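You operate a simulated robot arm through the tools that you are given. There is no shell and no other tool. Be economical: measure what you need, move in short steps, check, and stop when the job is done.

Carry out the task below with a simulated robot arm. There is one attempt and no reset: what you move stays moved.

Task
Set the sage oil to warm at the heat on its tab.
Fine: in the jar warmer, vented cover shut over it; switch on last.

It is judged by the outcome, as a careful person would: the job done as asked, and still so three seconds after it is handed in. It fails if anything else is knocked over, pushed out of place, dropped, spilled or broken. A push-on lid holds only when it is set on centred and level and pressed home; a screw cap is set on level and turned clockwise until tight.

Robot
A 6-joint arm with a two-finger parallel gripper, fixed in place. Base frame: the origin is at the foot of the arm, x ahead of it, y to its left, z up; the work surface is at about z = 804. Lengths are in mm, angles in rad, forces in N, time in s.
With the tool pointing down near the work surface it reaches from about 240 to 640 mm from the base axis. Its first joint turns from -1.152 to 1.152 rad. Payload 2.7 kg.
Tool frame: the origin (TCP) lies between the finger pads and is the grasp point; the fingertips stand 23 mm ahead of it; z points along the fingers, y is the line along which they close. Largest opening 94 mm; finger width 38, thickness 10; the body of the gripper, 54 by 96 mm, starts 39 mm behind the TCP.
Orientation is that of the tool frame in the base frame, as a unit quaternion [x, y, z, w]. With the fingers straight down and closing along the base's y, the tool's x points along the base's -x, its y along +y and its z along -z.

Tools
- The arm moves only by the tool drive_tool. Its argument "steps" is a list of rows, each an object (a shift or turn left out is 0, a gripper value left out holds the last) with "slide": the shift along the base's x, y, z in units of 400 mm (1.0 is 400 mm), a list of three; "delta_rot": the turn, a rotation vector about the base's x, y, z in units of 60 degrees (1.0 is 60 degrees), a list of three; "jaw": the opening, from 0 (shut) to 1 (fully open). In form: [{"slide": [x, y, z], "delta_rot": [ax, ay, az], "jaw": jaw}, ...]. A call has 1 to 20 rows; each row is the pose to reach, as a shift and turn from the pose commanded when the call began. A call with a number of a shift or a turn outside -1 to 1 is refused whole. A row lasts 0.2 s, in which the tool goes at most 50 mm and 0.15 rad; a call with a longer step from one row to the next is refused whole, and so is a gripper value outside its range. Where a pose cannot be reached the arm comes as near as it can. A force on the tool above 90 N (or 10 N above the force at the start of the call, whichever is more), or a blocked arm, ends the call early, and 0.2 s more pass. Each finger travels about 45 mm/s and halts on what it meets, pressing with about 32 N; the grip force reading is that of the motor and also rises with nothing between the fingers. The clock runs only during rows and for 0.2 s after the last one: add rows that repeat a pose to give the fingers time. It gives the time, the measured TCP pose, the force on the tool (base axes), the opening and the grip force at its end, in the units of the frame above (readings bear some noise).
- Cameras (640 x 400 px; columns grow to the right, rows downward): "scene" is fixed at [92.7, -446, 1411.2]; the picture's right is [0.72, -0.69, 0.00], its down [-0.43, -0.45, -0.79] and it looks along [0.54, 0.57, -0.62] (base axes); focal length 342 px, centre (320, 200). "wrist" rides on the gripper at [-39, 0, -44] in the tool frame; the picture's right is [0.00, -1.00, 0.00], its down [0.97, 0.00, -0.24] and it looks along [0.24, 0.00, 0.97] (tool axes); focal length 218 px, centre (320, 200).
- get_image(camera): a new picture of that camera. The clock stands still meanwhile.
- point_at(camera, pixels): for up to 12 pixels [column, row] of the newest picture of that camera ("zoom" is the newest enlarged one), the place [x, y, z] in the base frame of the surface seen there, good to about 2 mm, but the place of the scene camera against the robot may be out by one fixed shift of up to 25 mm in any direction. The clock stands still meanwhile.
- enlarge(camera, box): a new picture of the part [left, top, right, bottom] of that camera's present view, enlarged. The clock stands still meanwhile.
- sign_off(): hands the job in; it is judged then, once.

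Keep the steps short. Do not move on a guess: measure, check each grasp and each placing, and mend mistakes. In all there are 80 turns and 54 pictures (those below and enlarged ones count). Leave the gripper open and the arm clear of the work at the hand-in unless told otherwise, and finish with a single line.

The tools are called after "Request:" as a command line: name --argument value ..., lists and objects as JSON in quotes. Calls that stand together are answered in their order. drive_tool: Moves the arm, as the interface text tells. Its arguments: {"type":"object","properties":{"steps":{"type":"array"}},"required":["steps"]} The other tools are called the same way: get_image (camera) takes a picture; point_at (camera, pixels) gives the place of the surface under pixels of a picture; enlarge (camera, box) takes an enlarged picture of a part of a camera's view; sign_off () hands the job in.

At the start:

```text
time_s: 0.0
ee_pos: [420.3, -74.1, 1098.8]
orientation: [0.0, 1.0, 0.0, -0.001]
force: [-0.1, 1.1, 0.2]
grip_width: 94.0
finger_force: 0.1
```

scene: 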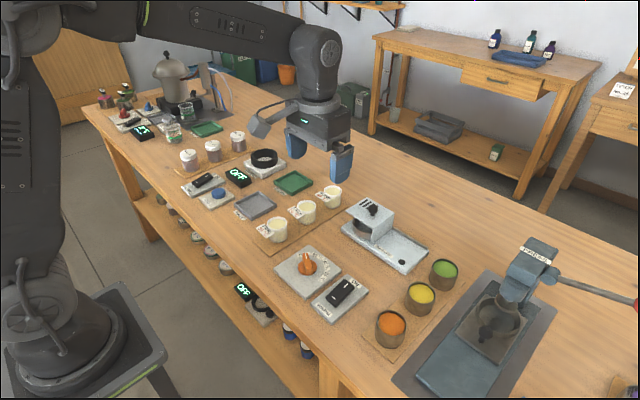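
wrist: 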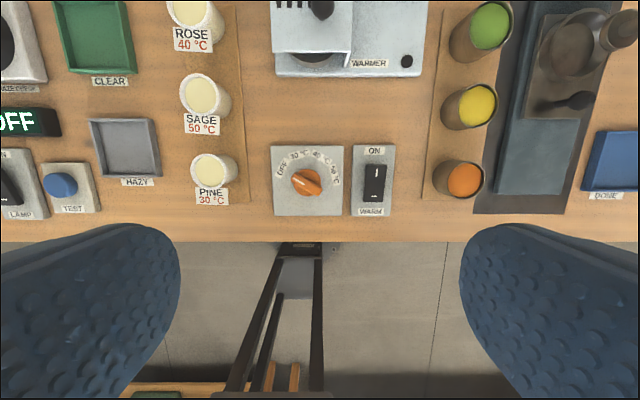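

I see jars of rose, sage (50 °C) and pine, plus the warmer, its dial and its switch. I'll enlarge the key parts next.

Request:
enlarge --camera "wrist" --box '[150, 0, 440, 220]'

Request:
enlarge --camera "scene" --box '[240, 170, 440, 330]'

```text
1.82 times, centred on (295, 110) of wrist
```

zoom: 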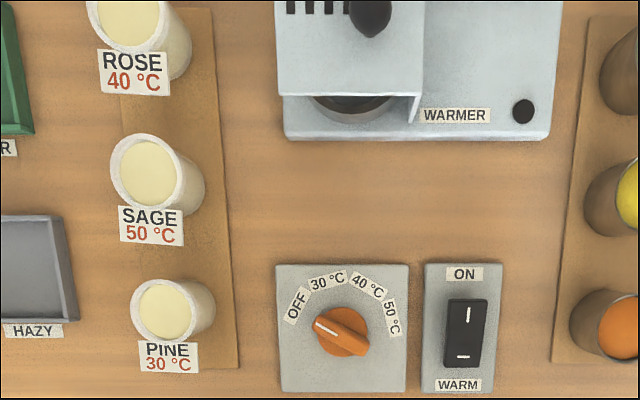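

```text
2.50 times, centred on (340, 250) of scene
```

zoom: 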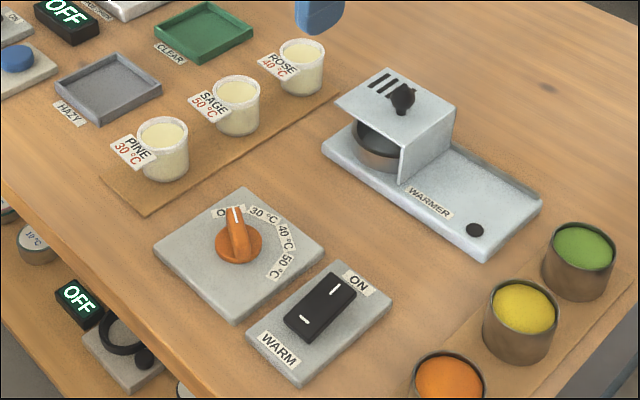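

Next I'll measure the main places from the wrist picture, which has no fixed shift.

Request:
point_at --camera "wrist" --pixels '[[203, 92], [202, 127], [225, 110], [306, 181], [295, 175], [375, 172], [375, 200], [320, 8], [300, 35], [407, 62], [310, 58], [280, 72]]'

Request:
point_at --camera "zoom" --pixels '[[236, 92], [238, 130], [228, 238], [234, 207], [402, 95], [370, 100], [378, 150], [475, 230], [430, 180], [340, 290], [310, 315], [430, 150]]'

```text
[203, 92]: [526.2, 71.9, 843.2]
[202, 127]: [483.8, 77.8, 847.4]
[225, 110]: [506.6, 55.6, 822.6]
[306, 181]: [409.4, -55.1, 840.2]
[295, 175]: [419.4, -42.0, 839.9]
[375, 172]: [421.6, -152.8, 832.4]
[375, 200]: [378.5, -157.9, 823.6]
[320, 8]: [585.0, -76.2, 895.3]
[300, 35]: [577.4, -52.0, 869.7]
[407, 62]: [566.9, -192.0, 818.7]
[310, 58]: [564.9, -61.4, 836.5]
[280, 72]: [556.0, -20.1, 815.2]
```

```text
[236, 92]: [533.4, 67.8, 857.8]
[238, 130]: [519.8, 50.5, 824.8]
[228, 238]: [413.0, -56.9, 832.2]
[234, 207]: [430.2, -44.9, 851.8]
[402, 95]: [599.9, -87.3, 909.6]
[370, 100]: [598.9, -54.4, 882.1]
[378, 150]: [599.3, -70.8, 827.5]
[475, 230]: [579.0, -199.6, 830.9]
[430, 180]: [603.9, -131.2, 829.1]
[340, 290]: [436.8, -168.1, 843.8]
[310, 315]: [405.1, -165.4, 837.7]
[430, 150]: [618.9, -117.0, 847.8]
```

The warmer's cover stands over its well, and its wall is on the -y side. I'll go forward for a better look at it.

Request:
drive_tool --steps '[{"slide": [0.1, 0, 0]}, {"slide": [0.2, 0, 0]}, {"slide": [0.3, -0.02, 0]}, {"slide": [0.3, -0.05, 0]}]'

Request:
enlarge --camera "wrist" --box '[180, 60, 460, 235]'

Request:
enlarge --camera "scene" --box '[330, 185, 440, 275]'

```text
time_s: 1.0
ee_pos: [541.7, -94.3, 1097.7]
orientation: [0.0, 1.0, 0.0, 0.0]
force: [0.3, 0.2, -0.1]
grip_width: 94.0
finger_force: 0.1
```

```text
2.29 times, centred on (320, 148) of wrist
```

zoom: 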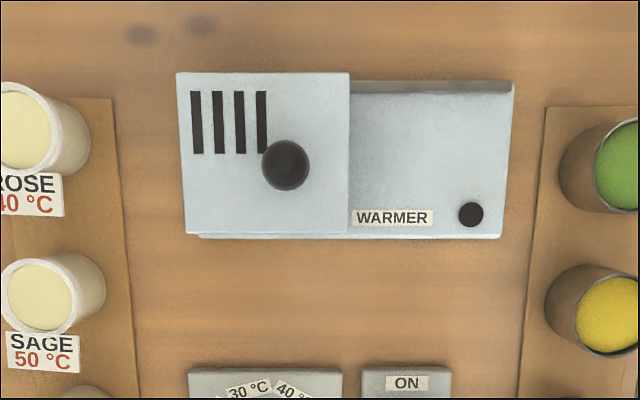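

```text
4.44 times, centred on (385, 230) of scene
```

zoom: 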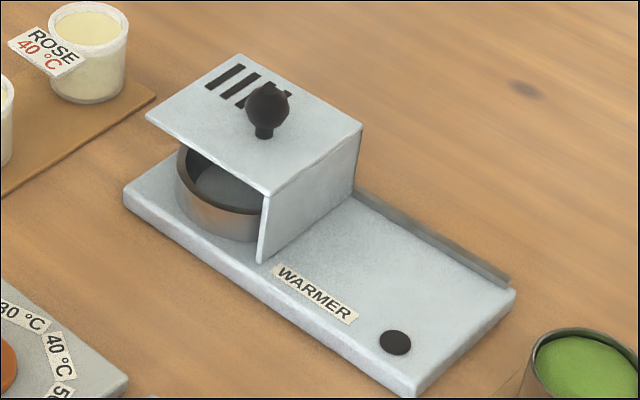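

The cover looks like a slide running along y on the rear rail, with a ball knob on top. I'll measure it from this new position.

Request:
enlarge --camera "wrist" --box '[180, 60, 460, 235]'

Request:
point_at --camera "zoom" --pixels '[[286, 160], [264, 165], [308, 165], [180, 75], [348, 75], [188, 231], [348, 232], [200, 237], [500, 237], [500, 88], [430, 87], [39, 290]]'

```text
2.29 times, centred on (320, 148) of wrist
```

zoom: 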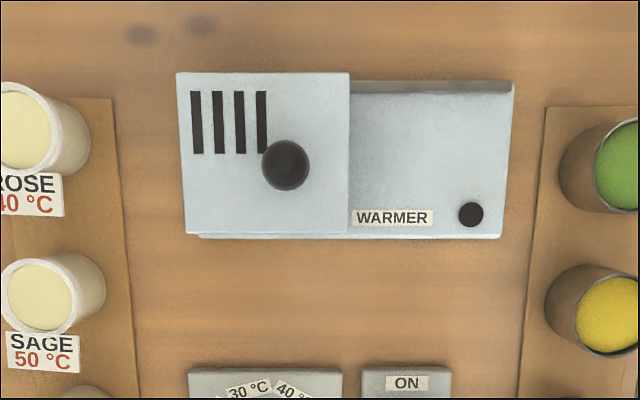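

```text
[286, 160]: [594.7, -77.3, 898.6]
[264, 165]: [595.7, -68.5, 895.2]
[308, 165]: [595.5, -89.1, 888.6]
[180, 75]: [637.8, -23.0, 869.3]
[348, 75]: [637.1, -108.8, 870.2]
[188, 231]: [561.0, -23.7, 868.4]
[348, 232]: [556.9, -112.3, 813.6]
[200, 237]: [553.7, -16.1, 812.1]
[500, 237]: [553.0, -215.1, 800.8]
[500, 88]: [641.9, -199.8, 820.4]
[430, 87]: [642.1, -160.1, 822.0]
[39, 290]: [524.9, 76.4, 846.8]
```

The knob is centred near (595, -79), with its top at 898 and the cover's top at 869. I'll come down over it with the fingers half open, stopping with the tips at about 876.

Request:
drive_tool --steps '[{"slide": [0.07, 0.02, -0.08], "jaw": 0.6}, {"slide": [0.137, 0.038, -0.18]}, {"slide": [0.137, 0.038, -0.29]}, {"slide": [0.137, 0.038, -0.4]}, {"slide": [0.137, 0.038, -0.46]}, {"slide": [0.137, 0.038, -0.48]}, {"slide": [0.137, 0.038, -0.5]}, {"slide": [0.137, 0.038, -0.5]}]'

Request:
enlarge --camera "scene" --box '[310, 150, 440, 255]'

```text
time_s: 2.8
ee_pos: [596.2, -79.5, 899.5]
orientation: [0.001, 1.0, 0.0, -0.001]
force: [0.0, -0.1, -0.1]
grip_width: 56.3
finger_force: 0.1
```

```text
3.81 times, centred on (375, 202) of scene
```

zoom: 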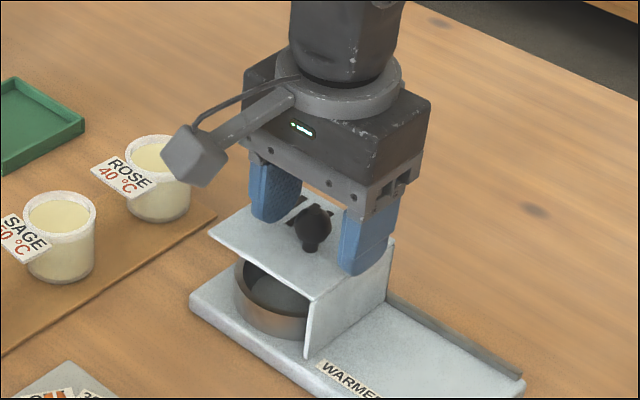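

The fingers straddle the knob. I'll close on it, and I'll also measure the block that sticks out of the gripper so I know its clearance.

Request:
point_at --camera "zoom" --pixels '[[200, 165], [185, 180], [215, 180], [310, 215], [365, 240], [262, 190]]'

Request:
drive_tool --steps '[{"jaw": 0.3}, {"jaw": 0.15}, {"jaw": 0.15}, {"jaw": 0.15}, {"jaw": 0.15}]'

```text
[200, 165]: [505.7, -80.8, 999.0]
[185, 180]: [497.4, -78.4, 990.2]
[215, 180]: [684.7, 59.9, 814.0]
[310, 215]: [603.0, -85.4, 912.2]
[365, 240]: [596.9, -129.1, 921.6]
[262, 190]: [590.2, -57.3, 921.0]
```

```text
time_s: 4.0
ee_pos: [595.1, -79.6, 899.8]
orientation: [-0.001, 1.0, 0.0, 0.0]
force: [0.1, 2.4, -1.3]
grip_width: 23.1
finger_force: 45.3
```

The knob is held: the opening is 23.1 mm. I'll slide the cover towards -y in small steps.

Request:
drive_tool --steps '[{"slide": [0, -0.02, 0]}, {"slide": [0, -0.04, 0]}, {"slide": [0, -0.065, 0]}, {"slide": [0, -0.09, 0]}, {"slide": [0, -0.115, 0]}]'

Request:
enlarge --camera "scene" --box '[310, 150, 470, 280]'

```text
time_s: 5.2
ee_pos: [596.4, -123.8, 899.7]
orientation: [0.0, 1.0, 0.0, 0.001]
force: [5.3, 0.8, 0.3]
grip_width: 23.5
finger_force: 44.6
```

```text
3.08 times, centred on (390, 215) of scene
```

zoom: 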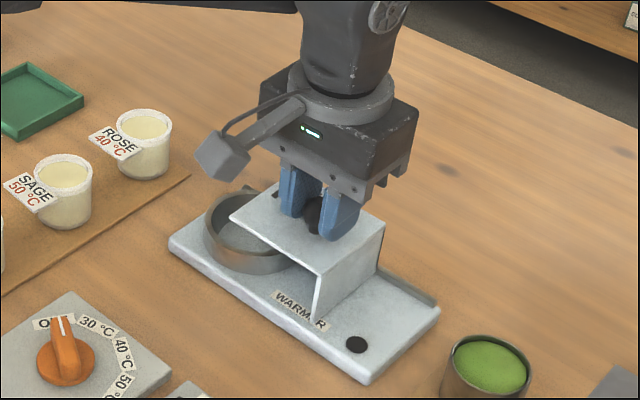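

The cover slides freely, so I'll keep going to its open end.

Request:
drive_tool --steps '[{"slide": [0, -0.025, 0]}, {"slide": [0, -0.05, 0]}, {"slide": [0, -0.07, 0]}, {"slide": [0, -0.09, 0]}, {"slide": [0, -0.105, 0]}, {"slide": [0, -0.115, 0]}]'

Request:
enlarge --camera "scene" --box '[310, 150, 470, 280]'

```text
time_s: 6.6
ee_pos: [597.0, -171.6, 900.1]
orientation: [0.0, 1.0, 0.0, 0.0]
force: [1.2, -0.8, 0.1]
grip_width: 23.4
finger_force: 44.4
```

```text
3.08 times, centred on (390, 215) of scene
```

zoom: 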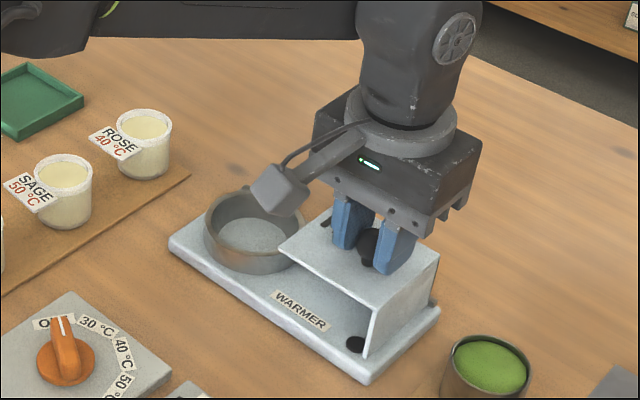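

The well is nearly clear, so I'll try a few mm more to find the stop.

Request:
drive_tool --steps '[{"slide": [0, -0.01, 0]}, {"slide": [0, -0.02, 0]}, {"slide": [0, -0.02, 0]}]'

```text
time_s: 7.4
ee_pos: [595.3, -174.7, 898.3]
orientation: [-0.001, 1.0, 0.002, -0.001]
force: [-5.6, 24.8, 9.5]
grip_width: 23.4
finger_force: 45.9
```

The +y force of 25 N means I've hit the stop at y≈-174. I'll ease back, release, rise and look at the well and the jar.

Request:
drive_tool --steps '[{"slide": [0, 0.012, 0]}, {"slide": [0, 0.012, 0], "jaw": 0.5}, {"slide": [0, 0.012, 0], "jaw": 0.5}, {"slide": [0, 0.012, 0], "jaw": 0.5}, {"slide": [0, 0.012, 0.08], "jaw": 0.5}, {"slide": [-0.05, 0.1, 0.18], "jaw": 0.8}, {"slide": [-0.1, 0.2, 0.28], "jaw": 1}, {"slide": [-0.15, 0.3, 0.3]}, {"slide": [-0.15, 0.4, 0.3]}, {"slide": [-0.15, 0.4, 0.3]}]'

Request:
get_image --camera "wrist"

```text
refused: row 6 steps farther than a row can; nothing moved
```

```text
43 pictures are left
```

wrist: 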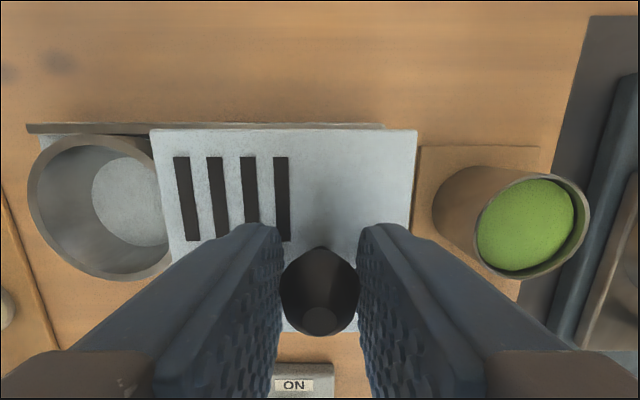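

The call was refused because one step was too long. I'll send it again with shorter steps.

Request:
drive_tool --steps '[{"slide": [0, 0.012, 0]}, {"slide": [0, 0.012, 0], "jaw": 0.5}, {"slide": [0, 0.012, 0], "jaw": 0.5}, {"slide": [0, 0.012, 0], "jaw": 0.5}, {"slide": [0, 0.012, 0.08], "jaw": 0.5}, {"slide": [-0.03, 0.06, 0.16], "jaw": 0.8}, {"slide": [-0.06, 0.13, 0.24], "jaw": 1}, {"slide": [-0.1, 0.2, 0.3]}, {"slide": [-0.13, 0.3, 0.32]}, {"slide": [-0.15, 0.4, 0.32]}, {"slide": [-0.15, 0.42, 0.32]}]'

Request:
get_image --camera "wrist"

```text
time_s: 9.8
ee_pos: [534.7, -8.7, 1024.9]
orientation: [0.0, 1.0, 0.0, 0.0]
force: [-0.6, 0.1, -0.3]
grip_width: 93.9
finger_force: 0.0
```

```text
42 pictures are left
```

wrist: 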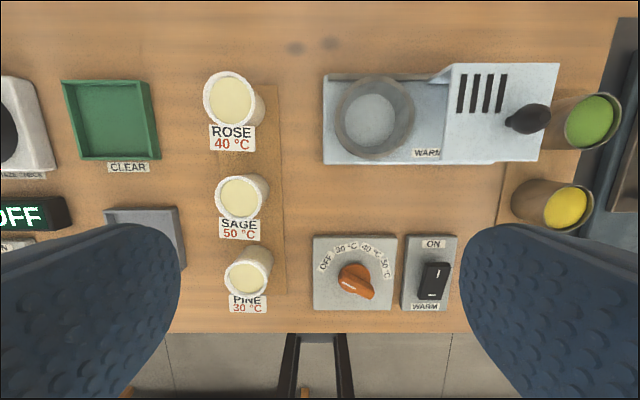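

The cover is open and nothing else has moved. I'll measure the well rim and the sage jar.

Request:
point_at --camera "wrist" --pixels '[[337, 113], [412, 113], [374, 80], [374, 152], [370, 118], [217, 196], [266, 196], [241, 178], [241, 217], [240, 196], [240, 232], [266, 205]]'

Request:
enlarge --camera "wrist" --box '[190, 60, 430, 210]'

```text
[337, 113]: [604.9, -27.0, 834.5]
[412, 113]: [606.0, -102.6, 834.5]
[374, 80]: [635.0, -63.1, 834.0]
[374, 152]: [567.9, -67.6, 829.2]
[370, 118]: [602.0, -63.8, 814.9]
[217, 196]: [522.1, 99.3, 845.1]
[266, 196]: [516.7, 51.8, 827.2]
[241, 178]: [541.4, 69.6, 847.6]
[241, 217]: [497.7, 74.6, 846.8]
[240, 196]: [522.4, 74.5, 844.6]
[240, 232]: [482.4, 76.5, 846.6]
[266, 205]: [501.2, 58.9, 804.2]
```

```text
2.67 times, centred on (310, 135) of wrist
```

zoom: 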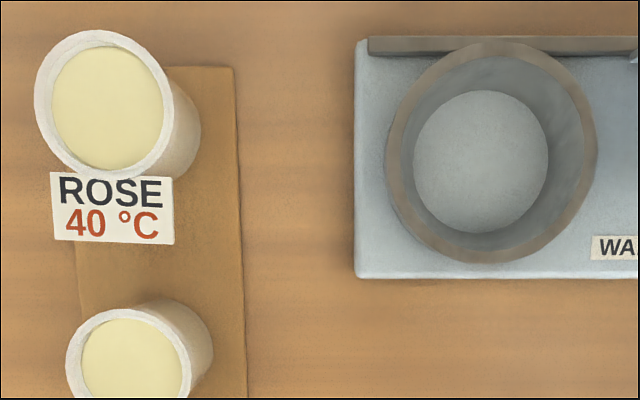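

The well is centred near (602.5, -64.5), with its rim at 834 and floor at 815. The sage jar is centred near (521, 76), with its rim at 847. I'll hover over the jar first with the fingers about 75 mm open, closing along y so they stay clear of the tab.

Request:
drive_tool --steps '[{"slide": [-0.01, 0.08, 0], "jaw": 0.8}, {"slide": [-0.03, 0.17, -0.04]}, {"slide": [-0.035, 0.213, -0.13]}, {"slide": [-0.035, 0.213, -0.23]}, {"slide": [-0.035, 0.213, -0.29]}, {"slide": [-0.035, 0.213, -0.31]}, {"slide": [-0.035, 0.213, -0.31]}]'

Request:
get_image --camera "wrist"

Request:
point_at --camera "wrist" --pixels '[[320, 290], [320, 250], [320, 330], [290, 290], [350, 290]]'

```text
time_s: 11.4
ee_pos: [520.9, 73.9, 902.3]
orientation: [0.0, 1.0, 0.001, 0.001]
force: [0.0, -0.3, 0.3]
grip_width: 75.2
finger_force: 0.0
```

```text
40 pictures are left
```

wrist: 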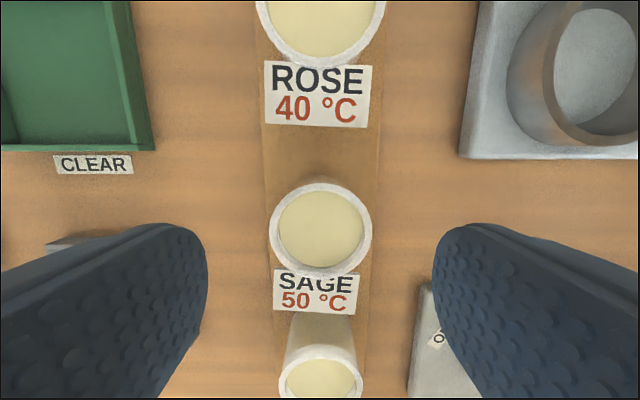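

```text
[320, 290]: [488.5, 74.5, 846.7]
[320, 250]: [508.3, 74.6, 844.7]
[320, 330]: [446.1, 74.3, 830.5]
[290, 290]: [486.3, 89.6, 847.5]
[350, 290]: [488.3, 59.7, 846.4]
```

The jar is centred left to right. I'll check the rim front and back.

Request:
point_at --camera "wrist" --pixels '[[320, 187], [300, 268], [272, 230], [369, 230], [320, 230], [320, 268], [240, 230], [320, 170]]'

```text
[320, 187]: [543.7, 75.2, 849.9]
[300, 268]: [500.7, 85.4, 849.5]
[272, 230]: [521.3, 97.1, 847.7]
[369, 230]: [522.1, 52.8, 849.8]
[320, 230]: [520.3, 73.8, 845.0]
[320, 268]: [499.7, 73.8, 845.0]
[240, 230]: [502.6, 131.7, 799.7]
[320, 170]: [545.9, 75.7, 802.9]
```

The jar centre is (521, 75) with its rim at 849. I'll lower to TCP 852, which puts the fingertips at 829, and grip.

Request:
drive_tool --steps '[{"slide": [0, 0.002, -0.05]}, {"slide": [0, 0.002, -0.1]}, {"slide": [0, 0.002, -0.1255]}, {"slide": [0, 0.002, -0.1255], "jaw": 0.5}, {"slide": [0, 0.002, -0.1255], "jaw": 0.4}, {"slide": [0, 0.002, -0.1255], "jaw": 0.4}, {"slide": [0, 0.002, -0.1255], "jaw": 0.4}, {"slide": [0, 0.002, -0.1255], "jaw": 0.4}]'

Request:
enlarge --camera "scene" --box '[240, 120, 400, 250]'

```text
time_s: 13.2
ee_pos: [521.5, 75.7, 852.2]
orientation: [0.001, 1.0, 0.0, 0.0]
force: [-0.1, -0.2, 0.0]
grip_width: 46.5
finger_force: 32.0
```

```text
3.08 times, centred on (320, 185) of scene
```

zoom: 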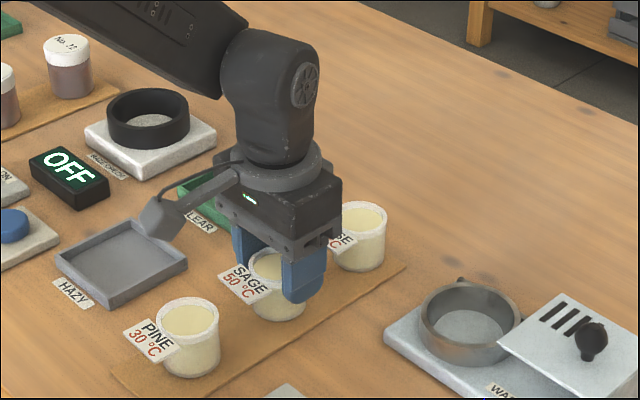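

The jar is gripped (46.5 mm, 32 N). I'll lift it straight up slowly.

Request:
drive_tool --steps '[{"slide": [0, 0, 0.015]}, {"slide": [0, 0, 0.04]}, {"slide": [0, 0, 0.07]}, {"slide": [0, 0, 0.1]}, {"slide": [0, 0, 0.12]}, {"slide": [0, 0, 0.125]}, {"slide": [0, 0, 0.125]}]'

Request:
get_image --camera "wrist"

```text
time_s: 14.8
ee_pos: [520.2, 75.9, 903.5]
orientation: [0.0, 1.0, 0.0, 0.0]
force: [0.2, -0.3, 0.0]
grip_width: 37.4
finger_force: 0.1
```

```text
38 pictures are left
```

wrist: 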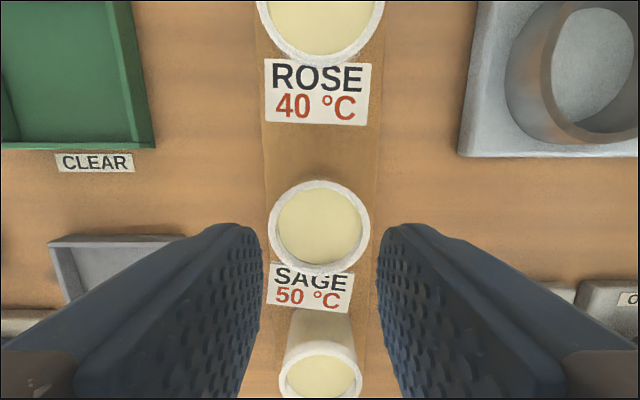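

The grip slipped: the opening fell to 37 mm and the jar still stands in its place. I'll look closely at its shape before gripping again.

Request:
enlarge --camera "scene" --box '[255, 175, 355, 255]'

Request:
point_at --camera "zoom" --pixels '[[350, 190], [350, 230], [350, 260], [330, 282], [120, 320], [120, 350], [120, 375], [110, 388], [450, 150], [450, 195], [345, 300]]'

Request:
point_at --camera "wrist" --pixels '[[320, 184], [300, 265], [270, 228], [368, 228], [310, 285], [310, 350], [320, 150], [580, 60], [500, 60], [555, 90]]'

```text
5.00 times, centred on (305, 215) of scene
```

zoom: 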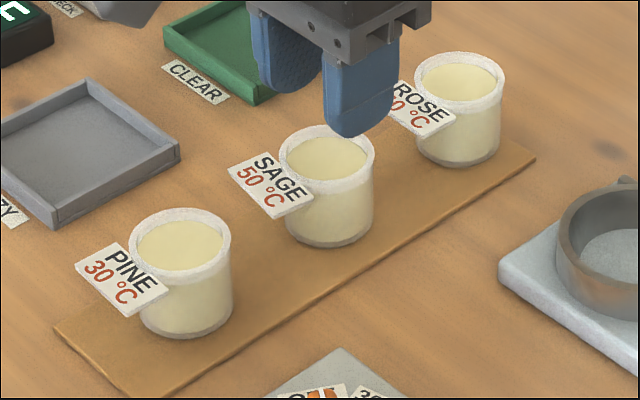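

```text
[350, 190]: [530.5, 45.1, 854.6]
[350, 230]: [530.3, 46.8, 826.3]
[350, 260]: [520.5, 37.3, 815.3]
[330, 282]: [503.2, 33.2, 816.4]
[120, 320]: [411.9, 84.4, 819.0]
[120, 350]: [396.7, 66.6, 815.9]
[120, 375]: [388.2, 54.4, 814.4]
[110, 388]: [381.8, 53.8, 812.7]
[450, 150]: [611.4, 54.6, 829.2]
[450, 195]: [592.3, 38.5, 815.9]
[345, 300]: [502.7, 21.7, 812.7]
```

```text
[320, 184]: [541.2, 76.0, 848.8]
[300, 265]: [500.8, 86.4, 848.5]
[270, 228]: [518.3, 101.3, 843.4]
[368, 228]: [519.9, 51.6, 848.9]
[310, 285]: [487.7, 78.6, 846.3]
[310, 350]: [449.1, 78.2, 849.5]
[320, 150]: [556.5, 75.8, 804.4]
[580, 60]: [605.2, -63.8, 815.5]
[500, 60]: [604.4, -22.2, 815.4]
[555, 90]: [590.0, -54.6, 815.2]
```

The jar is a near-cylinder with a thicker rim. I'll grip again a little lower, at TCP 848, with a tighter command and more settling time, then test with a small, slow lift.

Request:
drive_tool --steps '[{"jaw": 0.8}, {"jaw": 0.8}, {"jaw": 0.8}, {"slide": [0, 0, -0.06]}, {"slide": [0, 0, -0.11]}, {"slide": [0, 0, -0.136]}, {"slide": [0, 0, -0.136]}, {"slide": [0, 0, -0.136], "jaw": 0.5}, {"slide": [0, 0, -0.136], "jaw": 0.2}, {"slide": [0, 0, -0.136], "jaw": 0.0}, {"slide": [0, 0, -0.136], "jaw": 0.0}, {"slide": [0, 0, -0.136], "jaw": 0.0}, {"slide": [0, 0, -0.136], "jaw": 0.0}]'

Request:
drive_tool --steps '[{"slide": [0, 0, 0.004]}, {"slide": [0, 0, 0.008]}, {"slide": [0, 0, 0.012]}, {"slide": [0, 0, 0.016]}, {"slide": [0, 0, 0.02]}, {"slide": [0, 0, 0.02]}]'

Request:
enlarge --camera "scene" --box '[255, 175, 355, 255]'

```text
time_s: 17.6
ee_pos: [521.1, 76.1, 848.5]
orientation: [0.0, 1.0, 0.0, 0.0]
force: [-0.2, 0.3, -0.1]
grip_width: 46.7
finger_force: 32.1
```

```text
time_s: 19.0
ee_pos: [522.4, 73.6, 855.7]
orientation: [0.0, 1.0, 0.001, 0.0]
force: [-0.5, 0.5, -0.9]
grip_width: 46.9
finger_force: 32.1
```

```text
5.00 times, centred on (305, 215) of scene
```

zoom: 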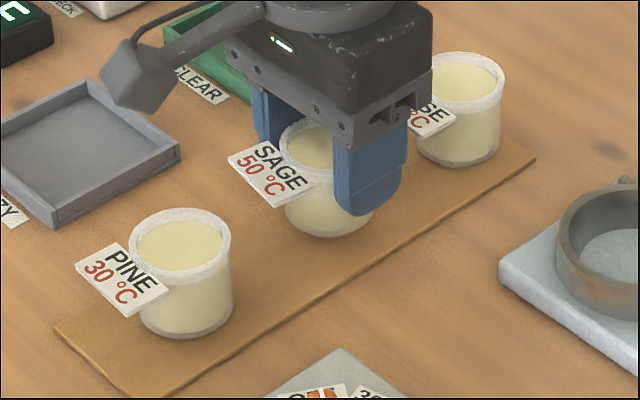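

The jar now rises with the fingers, so I'll keep lifting slowly.

Request:
drive_tool --steps '[{"slide": [0, 0, 0.008]}, {"slide": [0, 0, 0.018]}, {"slide": [0, 0, 0.03]}, {"slide": [0, 0, 0.045]}, {"slide": [0, 0, 0.06]}, {"slide": [0, 0, 0.075]}, {"slide": [0, 0, 0.09]}, {"slide": [0, 0, 0.105]}, {"slide": [0, 0, 0.11]}, {"slide": [0, 0, 0.11]}]'

Request:
get_image --camera "wrist"

Request:
enlarge --camera "scene" --box '[255, 155, 355, 235]'

```text
time_s: 21.2
ee_pos: [520.4, 74.3, 902.3]
orientation: [0.0, 1.0, -0.001, 0.001]
force: [0.3, 0.3, -0.8]
grip_width: 46.5
finger_force: 31.8
```

```text
35 pictures are left
```

wrist: 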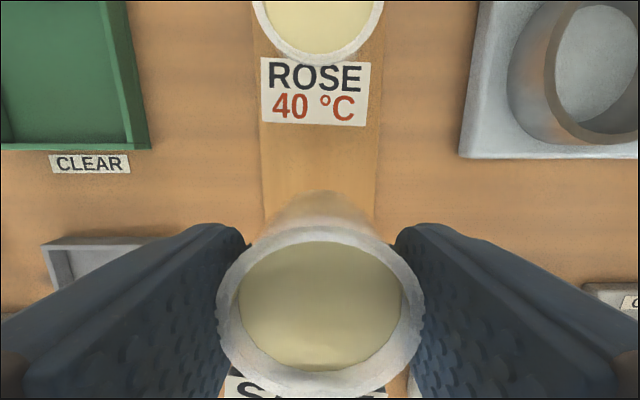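

```text
5.00 times, centred on (305, 195) of scene
```

zoom: 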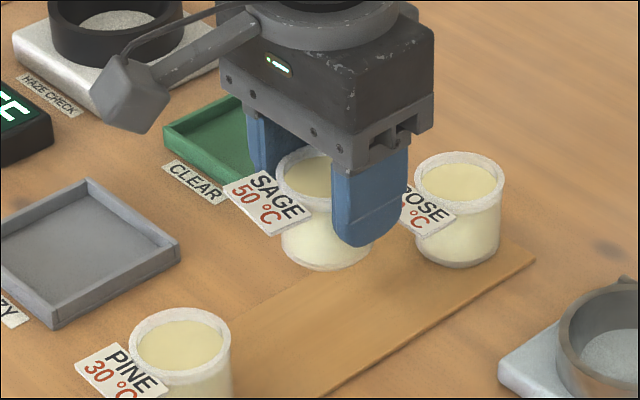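

The jar is held. I'll check that it's level from the heights of its rim.

Request:
point_at --camera "wrist" --pixels '[[318, 234], [318, 378], [224, 310], [415, 310], [270, 250], [370, 250], [265, 372], [370, 372], [320, 300]]'

```text
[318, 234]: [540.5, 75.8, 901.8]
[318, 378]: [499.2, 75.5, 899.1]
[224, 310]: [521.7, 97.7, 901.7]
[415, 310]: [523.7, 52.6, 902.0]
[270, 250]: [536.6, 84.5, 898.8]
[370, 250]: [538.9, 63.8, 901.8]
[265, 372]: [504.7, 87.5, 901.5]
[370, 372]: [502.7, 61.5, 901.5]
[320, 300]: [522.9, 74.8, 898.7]
```

The jar is level at rim 901 and centred under the tool. I'll rise a little and carry it smoothly over the well at (602, -64.5).

Request:
drive_tool --steps '[{"slide": [0, 0, 0.02]}, {"slide": [0, 0, 0.04]}, {"slide": [0.01, -0.017, 0.05]}, {"slide": [0.03, -0.051, 0.05]}, {"slide": [0.055, -0.094, 0.05]}, {"slide": [0.085, -0.145, 0.05]}, {"slide": [0.115, -0.197, 0.05]}, {"slide": [0.145, -0.248, 0.05]}, {"slide": [0.17, -0.291, 0.05]}, {"slide": [0.19, -0.325, 0.05]}, {"slide": [0.2, -0.343, 0.05]}, {"slide": [0.203, -0.348, 0.05]}, {"slide": [0.203, -0.348, 0.05]}]'

Request:
get_image --camera "wrist"

Request:
enlarge --camera "scene" --box '[310, 150, 440, 255]'

```text
time_s: 24.0
ee_pos: [601.9, -64.1, 920.7]
orientation: [0.0, 1.0, -0.001, 0.0]
force: [-0.5, 0.4, -0.6]
grip_width: 46.9
finger_force: 31.9
```

```text
33 pictures are left
```

wrist: 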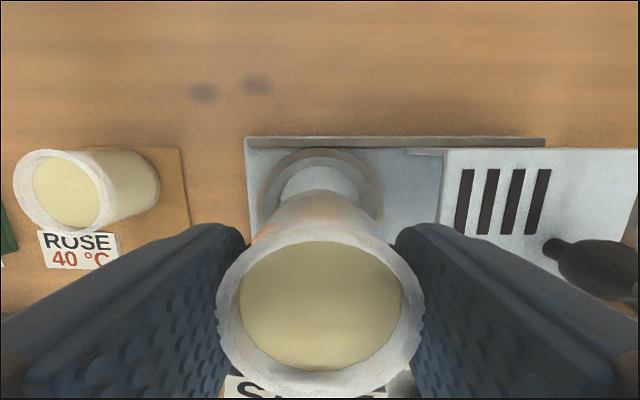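

```text
3.81 times, centred on (375, 202) of scene
```

zoom: 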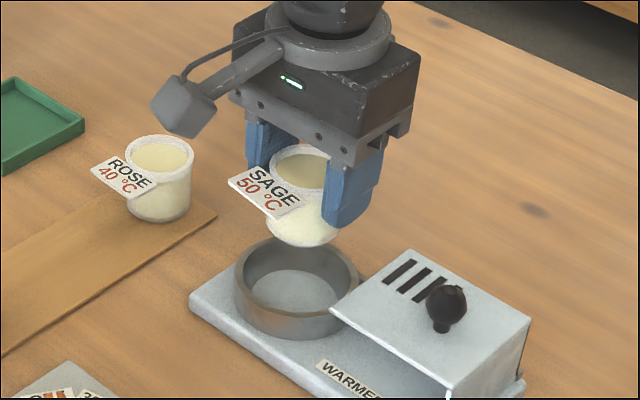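

I'll check the well's rim from here before lowering.

Request:
point_at --camera "wrist" --pixels '[[264, 195], [382, 195], [323, 151], [280, 165], [365, 165], [290, 190], [320, 170], [320, 160]]'

```text
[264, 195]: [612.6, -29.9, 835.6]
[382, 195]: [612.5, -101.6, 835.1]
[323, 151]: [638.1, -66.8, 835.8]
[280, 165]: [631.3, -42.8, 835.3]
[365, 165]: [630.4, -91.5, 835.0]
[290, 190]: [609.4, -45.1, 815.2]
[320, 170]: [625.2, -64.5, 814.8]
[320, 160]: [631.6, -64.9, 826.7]
```

Well centre is about (601.5, -65.5). I'll lower the jar until its bottom is just above the floor.

Request:
drive_tool --steps '[{"slide": [-0.001, -0.003, -0.02]}, {"slide": [-0.001, -0.003, -0.05]}, {"slide": [-0.001, -0.003, -0.08]}, {"slide": [-0.001, -0.003, -0.105]}, {"slide": [-0.001, -0.003, -0.125]}, {"slide": [-0.001, -0.003, -0.138]}, {"slide": [-0.001, -0.003, -0.138]}]'

Request:
drive_tool --steps '[{"slide": [0, 0, -0.004]}, {"slide": [0, 0, -0.008]}, {"slide": [0, 0, -0.011]}, {"slide": [0, 0, -0.013]}, {"slide": [0, 0, -0.013]}]'

Request:
enlarge --camera "scene" --box '[310, 150, 440, 255]'

```text
time_s: 25.6
ee_pos: [602.5, -65.5, 865.5]
orientation: [-0.001, 1.0, 0.0, 0.0]
force: [0.2, 0.0, 0.2]
grip_width: 46.6
finger_force: 31.6
```

```text
time_s: 26.8
ee_pos: [600.2, -64.9, 860.0]
orientation: [0.0, 1.0, 0.0, 0.0]
force: [-0.4, -0.5, 0.6]
grip_width: 47.2
finger_force: 32.6
```

```text
3.81 times, centred on (375, 202) of scene
```

zoom: 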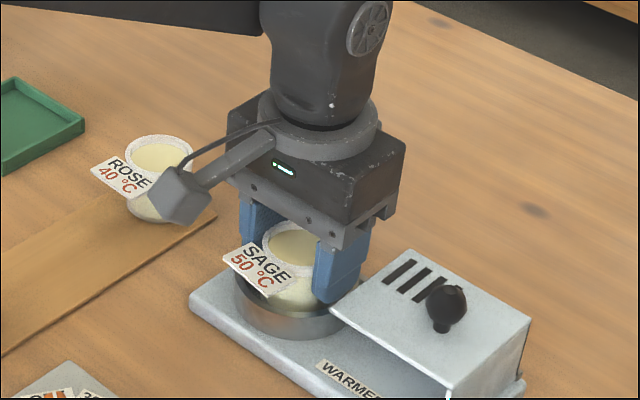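

The force is near zero. I'll lower in very small steps to feel for the floor.

Request:
drive_tool --steps '[{"slide": [0, 0, -0.002]}, {"slide": [0, 0, -0.004]}, {"slide": [0, 0, -0.004]}]'

```text
time_s: 27.6
ee_pos: [602.3, -65.7, 859.9]
orientation: [0.0, 1.0, -0.002, 0.002]
force: [-4.9, -0.6, 15.2]
grip_width: 46.5
finger_force: 32.0
```

There's an upward force of 15 N, so it has landed. I'll ease off a hair, open the fingers to 60 mm and look.

Request:
drive_tool --steps '[{"slide": [0, 0, 0.002]}, {"slide": [0, 0, 0.002], "jaw": 0.54}, {"slide": [0, 0, 0.002], "jaw": 0.62}, {"slide": [0, 0, 0.002], "jaw": 0.62}, {"slide": [0, 0, 0.002], "jaw": 0.62}]'

Request:
get_image --camera "wrist"

Request:
point_at --camera "wrist" --pixels '[[318, 234], [318, 378], [224, 310], [415, 310], [270, 250], [370, 250], [265, 372], [370, 372]]'

```text
time_s: 28.8
ee_pos: [601.9, -66.1, 860.5]
orientation: [0.001, 1.0, 0.001, -0.001]
force: [-0.5, -0.2, 3.3]
grip_width: 57.9
finger_force: 0.0
```

```text
30 pictures are left
```

wrist: 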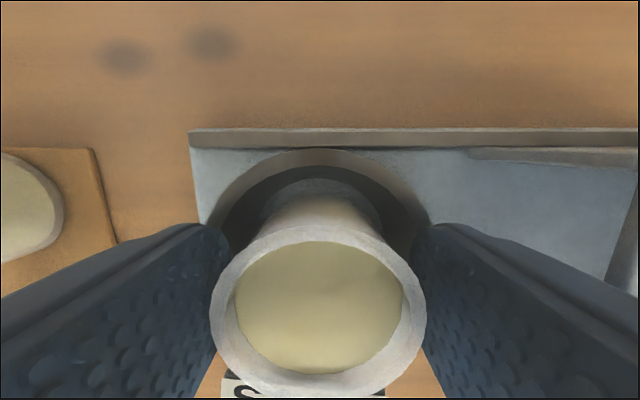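

```text
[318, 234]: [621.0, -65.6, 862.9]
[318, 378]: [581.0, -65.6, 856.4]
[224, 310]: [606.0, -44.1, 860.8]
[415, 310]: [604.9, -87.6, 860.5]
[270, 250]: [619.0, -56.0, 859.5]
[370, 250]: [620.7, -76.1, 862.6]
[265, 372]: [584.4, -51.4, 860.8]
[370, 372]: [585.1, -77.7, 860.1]
```

The jar sits level in the well with its rim at 860. I'll rise straight up and back away for a look.

Request:
drive_tool --steps '[{"slide": [0, 0, 0.01]}, {"slide": [0, 0, 0.04]}, {"slide": [0, 0, 0.1]}, {"slide": [0, 0, 0.2]}, {"slide": [-0.03, -0.05, 0.3]}, {"slide": [-0.1, -0.1, 0.33]}, {"slide": [-0.15, -0.12, 0.35]}, {"slide": [-0.15, -0.12, 0.35]}]'

Request:
get_image --camera "wrist"

Request:
enlarge --camera "scene" --box '[310, 175, 440, 280]'

```text
time_s: 30.6
ee_pos: [544.6, -113.8, 1001.2]
orientation: [-0.001, 1.0, 0.0, 0.0]
force: [-0.3, 0.5, -0.3]
grip_width: 58.3
finger_force: 0.1
```

```text
29 pictures are left
```

wrist: 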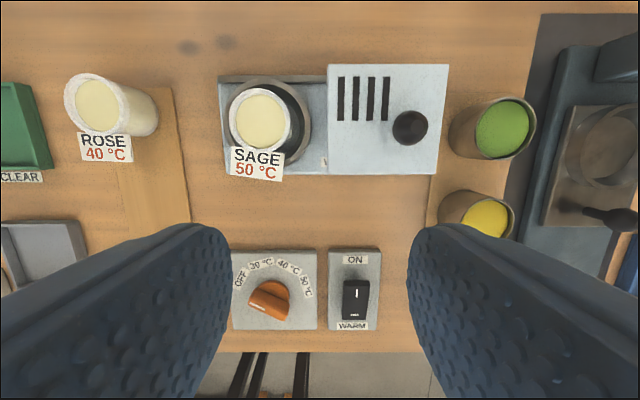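

```text
3.81 times, centred on (375, 228) of scene
```

zoom: 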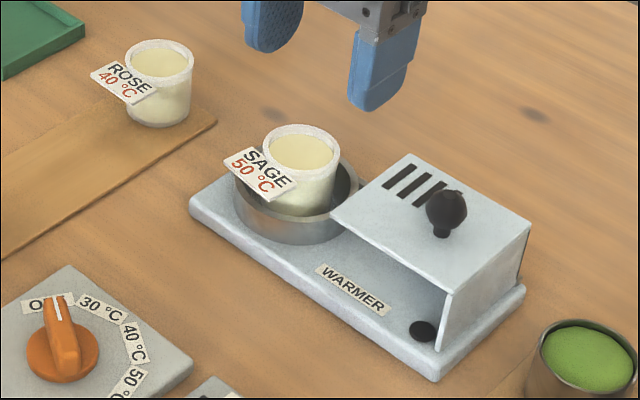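

The jar is seated. Before closing the cover I'll measure the jar's rim, the tab, the cover and its knob.

Request:
point_at --camera "wrist" --pixels '[[232, 122], [288, 122], [262, 90], [258, 165], [280, 172], [410, 125], [330, 70], [330, 165], [440, 70], [395, 128], [427, 128]]'

Request:
point_at --camera "zoom" --pixels '[[300, 128], [268, 140], [340, 150], [335, 221], [390, 256], [445, 292], [400, 250], [442, 296], [238, 160], [280, 195]]'

```text
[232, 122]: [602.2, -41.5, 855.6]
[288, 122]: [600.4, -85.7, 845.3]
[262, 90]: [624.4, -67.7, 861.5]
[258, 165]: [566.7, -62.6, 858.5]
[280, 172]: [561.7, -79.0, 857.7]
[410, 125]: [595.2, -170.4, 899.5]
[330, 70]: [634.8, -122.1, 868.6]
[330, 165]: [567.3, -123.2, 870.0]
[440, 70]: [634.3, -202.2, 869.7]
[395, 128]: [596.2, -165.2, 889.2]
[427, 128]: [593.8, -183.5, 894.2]
```

```text
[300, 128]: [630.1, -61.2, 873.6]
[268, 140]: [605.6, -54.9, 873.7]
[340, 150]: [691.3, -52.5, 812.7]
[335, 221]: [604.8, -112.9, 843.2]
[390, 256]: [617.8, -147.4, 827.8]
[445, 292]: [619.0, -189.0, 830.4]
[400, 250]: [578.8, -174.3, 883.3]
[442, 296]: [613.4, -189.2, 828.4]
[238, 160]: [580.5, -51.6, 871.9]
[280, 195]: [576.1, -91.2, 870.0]
```

There is clearance: jar rim 861 against the cover's top at 869.5. I'll regrasp the knob at about (595, -174).

Request:
drive_tool --steps '[{"slide": [0.05, -0.06, 0]}, {"slide": [0.1, -0.13, -0.02]}, {"slide": [0.128, -0.151, -0.1]}, {"slide": [0.128, -0.151, -0.18]}, {"slide": [0.128, -0.151, -0.23]}, {"slide": [0.128, -0.151, -0.253]}, {"slide": [0.128, -0.151, -0.253]}, {"slide": [0.128, -0.151, -0.253], "jaw": 0.3}, {"slide": [0.128, -0.151, -0.253], "jaw": 0.15}, {"slide": [0.128, -0.151, -0.253], "jaw": 0.15}, {"slide": [0.128, -0.151, -0.253], "jaw": 0.15}, {"slide": [0.128, -0.151, -0.253], "jaw": 0.15}]'

```text
time_s: 33.2
ee_pos: [593.1, -173.0, 900.6]
orientation: [0.0, 1.0, 0.0, 0.0]
force: [0.5, -1.6, -2.6]
grip_width: 23.2
finger_force: 44.5
```

The knob is held. I'll slide the cover towards +y.

Request:
drive_tool --steps '[{"slide": [0, 0.015, 0]}, {"slide": [0, 0.035, 0]}, {"slide": [0, 0.06, 0]}, {"slide": [0, 0.085, 0]}, {"slide": [0, 0.11, 0]}, {"slide": [0, 0.135, 0]}, {"slide": [0, 0.16, 0]}, {"slide": [0, 0.185, 0]}, {"slide": [0, 0.205, 0]}, {"slide": [0, 0.22, 0]}, {"slide": [0, 0.228, 0]}]'

Request:
enlarge --camera "scene" --box '[310, 175, 440, 280]'

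```text
time_s: 35.6
ee_pos: [592.8, -82.0, 897.5]
orientation: [-0.001, 1.0, 0.0, 0.0]
force: [-5.6, 0.7, 12.0]
grip_width: 22.9
finger_force: 45.3
```

```text
3.81 times, centred on (375, 228) of scene
```

zoom: 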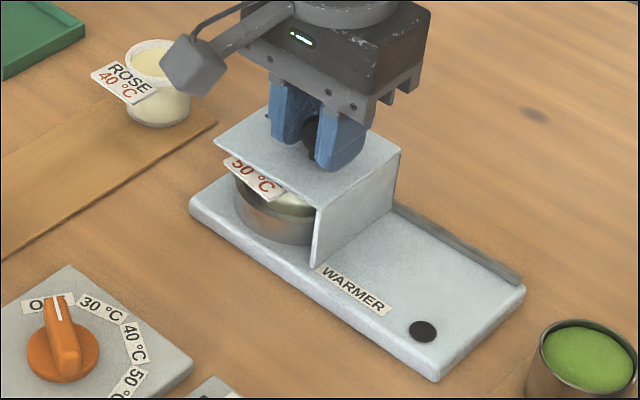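

It's nearly at the starting place. I'll nudge it on to the stop.

Request:
drive_tool --steps '[{"slide": [0, 0.005, 0]}, {"slide": [0, 0.01, 0]}, {"slide": [0, 0.015, 0]}, {"slide": [0, 0.015, 0]}]'

```text
time_s: 36.6
ee_pos: [592.8, -77.5, 899.6]
orientation: [-0.001, 1.0, -0.001, 0.001]
force: [-5.1, -3.1, 13.1]
grip_width: 23.3
finger_force: 44.6
```

Request:
drive_tool --steps '[{"slide": [0, 0.005, 0]}, {"slide": [0, 0.01, 0]}, {"slide": [0, 0.01, 0]}]'

```text
time_s: 37.4
ee_pos: [592.3, -76.2, 899.1]
orientation: [0.002, 1.0, -0.003, 0.0]
force: [2.4, -27.1, 4.9]
grip_width: 23.2
finger_force: 44.8
```

A -27 N force shows the closed stop. I'll ease off, release, rise and look at the cover and dial.

Request:
drive_tool --steps '[{"slide": [0, -0.006, 0]}, {"slide": [0, -0.006, 0], "jaw": 0.4}, {"slide": [0, -0.006, 0], "jaw": 0.5}, {"slide": [0, -0.006, 0], "jaw": 0.5}, {"slide": [0, -0.006, 0.06]}, {"slide": [-0.02, 0, 0.16]}, {"slide": [-0.12, 0.01, 0.2]}, {"slide": [-0.22, 0.02, 0.23]}, {"slide": [-0.32, 0.03, 0.25]}, {"slide": [-0.37, 0.04, 0.25], "jaw": 0.8}, {"slide": [-0.37, 0.04, 0.25]}]'

Request:
get_image --camera "wrist"

Request:
enlarge --camera "scene" --box '[260, 185, 420, 330]'

```text
time_s: 39.8
ee_pos: [444.6, -56.9, 997.7]
orientation: [0.001, 1.0, 0.0, 0.0]
force: [-1.2, -0.3, 0.0]
grip_width: 75.0
finger_force: 0.1
```

```text
26 pictures are left
```

wrist: 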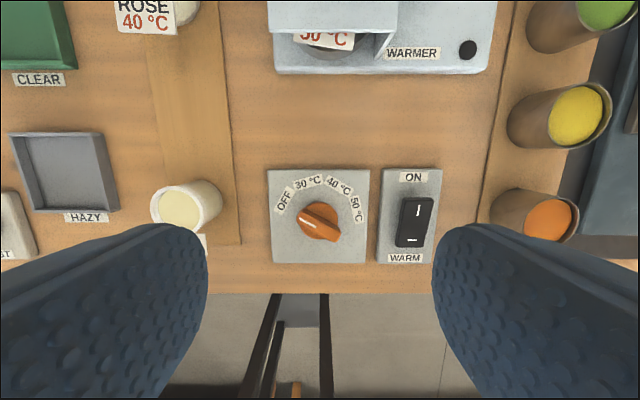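

```text
2.76 times, centred on (340, 258) of scene
```

zoom: 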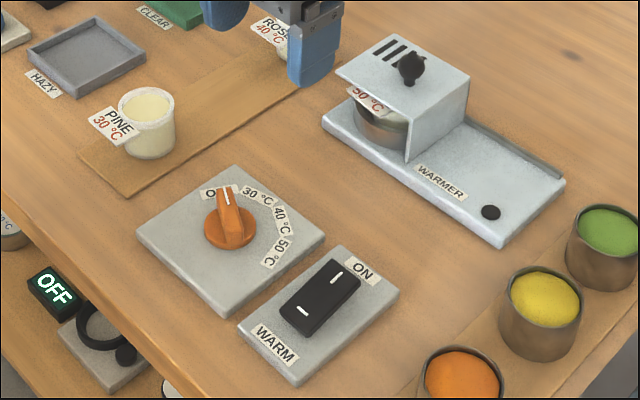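

The cover is shut over the jar. Now the dial, starting with a closer view.

Request:
enlarge --camera "wrist" --box '[260, 160, 450, 275]'

Request:
point_at --camera "zoom" --pixels '[[83, 140], [162, 80], [268, 90], [325, 170], [145, 180], [170, 198], [200, 220], [250, 250], [30, 40], [360, 35], [200, 190], [250, 215]]'

```text
3.37 times, centred on (355, 218) of wrist
```

zoom: 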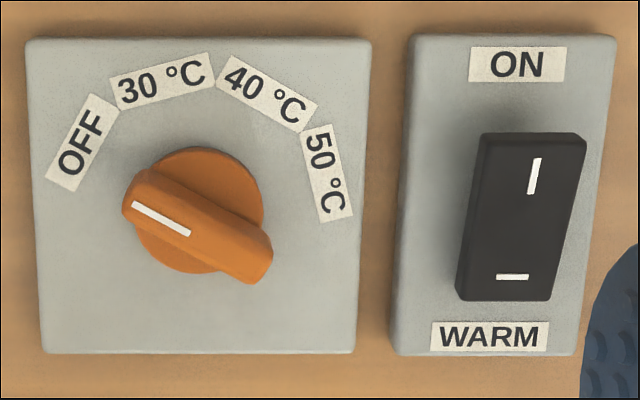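

```text
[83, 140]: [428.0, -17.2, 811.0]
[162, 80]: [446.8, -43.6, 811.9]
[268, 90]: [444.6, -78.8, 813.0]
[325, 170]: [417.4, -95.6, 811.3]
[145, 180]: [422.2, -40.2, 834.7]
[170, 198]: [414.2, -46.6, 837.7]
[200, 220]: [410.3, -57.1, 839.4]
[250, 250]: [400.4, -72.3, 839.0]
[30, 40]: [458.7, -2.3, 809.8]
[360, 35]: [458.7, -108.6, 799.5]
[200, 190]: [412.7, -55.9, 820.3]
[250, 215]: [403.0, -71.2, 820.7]
```

I'll sample the white line and both ends of the knob's ridge to get its axis and angle.

Request:
point_at --camera "zoom" --pixels '[[134, 205], [160, 219], [187, 233], [152, 176], [268, 250], [128, 190], [256, 278], [270, 265], [200, 245], [215, 210], [200, 150], [190, 268]]'

```text
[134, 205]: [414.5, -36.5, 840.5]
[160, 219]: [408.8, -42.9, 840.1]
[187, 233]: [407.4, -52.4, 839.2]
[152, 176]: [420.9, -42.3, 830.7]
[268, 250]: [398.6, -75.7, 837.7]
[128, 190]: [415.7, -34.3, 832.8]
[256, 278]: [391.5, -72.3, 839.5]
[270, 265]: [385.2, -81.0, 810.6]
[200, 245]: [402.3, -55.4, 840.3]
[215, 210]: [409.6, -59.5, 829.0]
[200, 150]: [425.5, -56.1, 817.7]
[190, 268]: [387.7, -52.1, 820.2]
```

The ridge lies at about 62° from +x towards +y, and the dial centre is (406, -55). The labels are about 45° apart, so 50 °C is -135° of turn from OFF, clockwise seen from above. I'll turn the tool +62° over the dial.

Request:
drive_tool --steps '[{"slide": [-0.02, 0, -0.04], "delta_rot": [0, 0, 0.13], "jaw": 0.5}, {"slide": [-0.05, 0.003, -0.08], "delta_rot": [0, 0, 0.26]}, {"slide": [-0.08, 0.005, -0.12], "delta_rot": [0, 0, 0.39]}, {"slide": [-0.0965, 0.005, -0.16], "delta_rot": [0, 0, 0.52]}, {"slide": [-0.0965, 0.005, -0.2], "delta_rot": [0, 0, 0.65]}, {"slide": [-0.0965, 0.005, -0.24], "delta_rot": [0, 0, 0.78]}, {"slide": [-0.0965, 0.005, -0.257], "delta_rot": [0, 0, 0.9]}, {"slide": [-0.0965, 0.005, -0.257], "delta_rot": [0, 0, 1.0]}, {"slide": [-0.0965, 0.005, -0.257], "delta_rot": [0, 0, 1.0]}]'

Request:
get_image --camera "wrist"

```text
time_s: 41.8
ee_pos: [405.5, -54.6, 894.7]
orientation: [-0.501, 0.866, 0.0, 0.0]
force: [-0.6, 0.6, 1.2]
grip_width: 46.8
finger_force: 0.0
```

```text
23 pictures are left
```

wrist: 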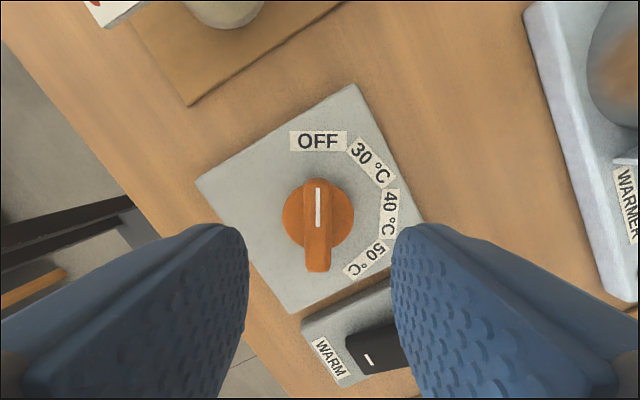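

The ridge now stands upright in the picture at column 318, so the tool is aligned. I'll check its centre and the label directions.

Request:
point_at --camera "wrist" --pixels '[[318, 184], [318, 225], [318, 240], [318, 258], [309, 225], [327, 225], [293, 215], [345, 215], [318, 141], [371, 161], [391, 214], [364, 257]]'

```text
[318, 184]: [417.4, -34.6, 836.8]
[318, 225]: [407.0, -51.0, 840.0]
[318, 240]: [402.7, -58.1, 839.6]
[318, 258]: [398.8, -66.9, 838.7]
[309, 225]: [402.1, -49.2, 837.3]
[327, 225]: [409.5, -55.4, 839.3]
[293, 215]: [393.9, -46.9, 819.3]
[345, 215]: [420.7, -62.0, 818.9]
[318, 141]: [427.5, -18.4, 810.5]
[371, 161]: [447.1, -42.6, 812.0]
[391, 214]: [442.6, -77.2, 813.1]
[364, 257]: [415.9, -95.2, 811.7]
```

Centre is (407, -54.3). I'll lower to TCP 846, which puts the tips at 823, just above the disc, and grip the ridge.

Request:
drive_tool --steps '[{"slide": [0.003, 0.001, -0.05]}, {"slide": [0.003, 0.001, -0.09]}, {"slide": [0.003, 0.001, -0.121]}, {"slide": [0.003, 0.001, -0.121], "jaw": 0.3}, {"slide": [0.003, 0.001, -0.121], "jaw": 0.1}, {"slide": [0.003, 0.001, -0.121], "jaw": 0.05}, {"slide": [0.003, 0.001, -0.121], "jaw": 0.05}, {"slide": [0.003, 0.001, -0.121], "jaw": 0.05}]'

```text
time_s: 43.6
ee_pos: [406.2, -53.8, 844.6]
orientation: [-0.5, 0.866, 0.0, -0.002]
force: [-17.1, 14.2, 2.5]
grip_width: 13.8
finger_force: 45.2
```

It's held at 13.8 mm with a small side force. I'll ease about 1 mm that way, then turn clockwise 45°.

Request:
drive_tool --steps '[{"slide": [-0.003, 0.002, 0]}, {"slide": [-0.003, 0.002, 0], "delta_rot": [0, 0, -0.1]}, {"slide": [-0.003, 0.002, 0], "delta_rot": [0, 0, -0.2]}, {"slide": [-0.003, 0.002, 0], "delta_rot": [0, 0, -0.3]}, {"slide": [-0.003, 0.002, 0], "delta_rot": [0, 0, -0.4]}, {"slide": [-0.003, 0.002, 0], "delta_rot": [0, 0, -0.5]}, {"slide": [-0.003, 0.002, 0], "delta_rot": [0, 0, -0.6]}, {"slide": [-0.003, 0.002, 0], "delta_rot": [0, 0, -0.7]}, {"slide": [-0.003, 0.002, 0], "delta_rot": [0, 0, -0.75]}]'

Request:
enlarge --camera "wrist" --box '[160, 100, 480, 300]'

```text
time_s: 45.6
ee_pos: [406.9, -54.9, 845.6]
orientation: [-0.128, 0.992, 0.0, 0.0]
force: [1.3, -17.8, -29.3]
grip_width: 14.0
finger_force: 45.0
```

```text
2.00 times, centred on (320, 200) of wrist
```

zoom: 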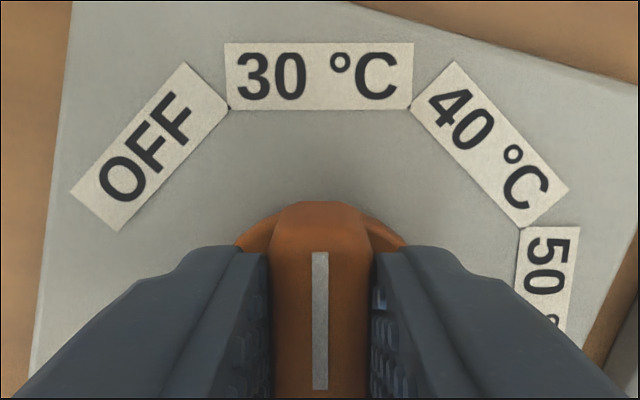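

The knob turns and its mark now points at 30. I'll ease the force slightly and continue another 45°.

Request:
drive_tool --steps '[{"slide": [0, -0.002, -0.001]}, {"slide": [0, -0.002, -0.001], "delta_rot": [0, 0, -0.1]}, {"slide": [0, -0.002, -0.001], "delta_rot": [0, 0, -0.2]}, {"slide": [0, -0.002, -0.001], "delta_rot": [0, 0, -0.3]}, {"slide": [0, -0.002, -0.001], "delta_rot": [0, 0, -0.4]}, {"slide": [0, -0.002, -0.001], "delta_rot": [0, 0, -0.5]}, {"slide": [0, -0.002, -0.001], "delta_rot": [0, 0, -0.6]}, {"slide": [0, -0.002, -0.001], "delta_rot": [0, 0, -0.7]}, {"slide": [0, -0.002, -0.001], "delta_rot": [0, 0, -0.75]}]'

```text
time_s: 47.6
ee_pos: [405.8, -55.6, 846.6]
orientation: [0.26, 0.966, 0.001, 0.0]
force: [2.2, -31.3, -22.8]
grip_width: 14.1
finger_force: 45.2
```

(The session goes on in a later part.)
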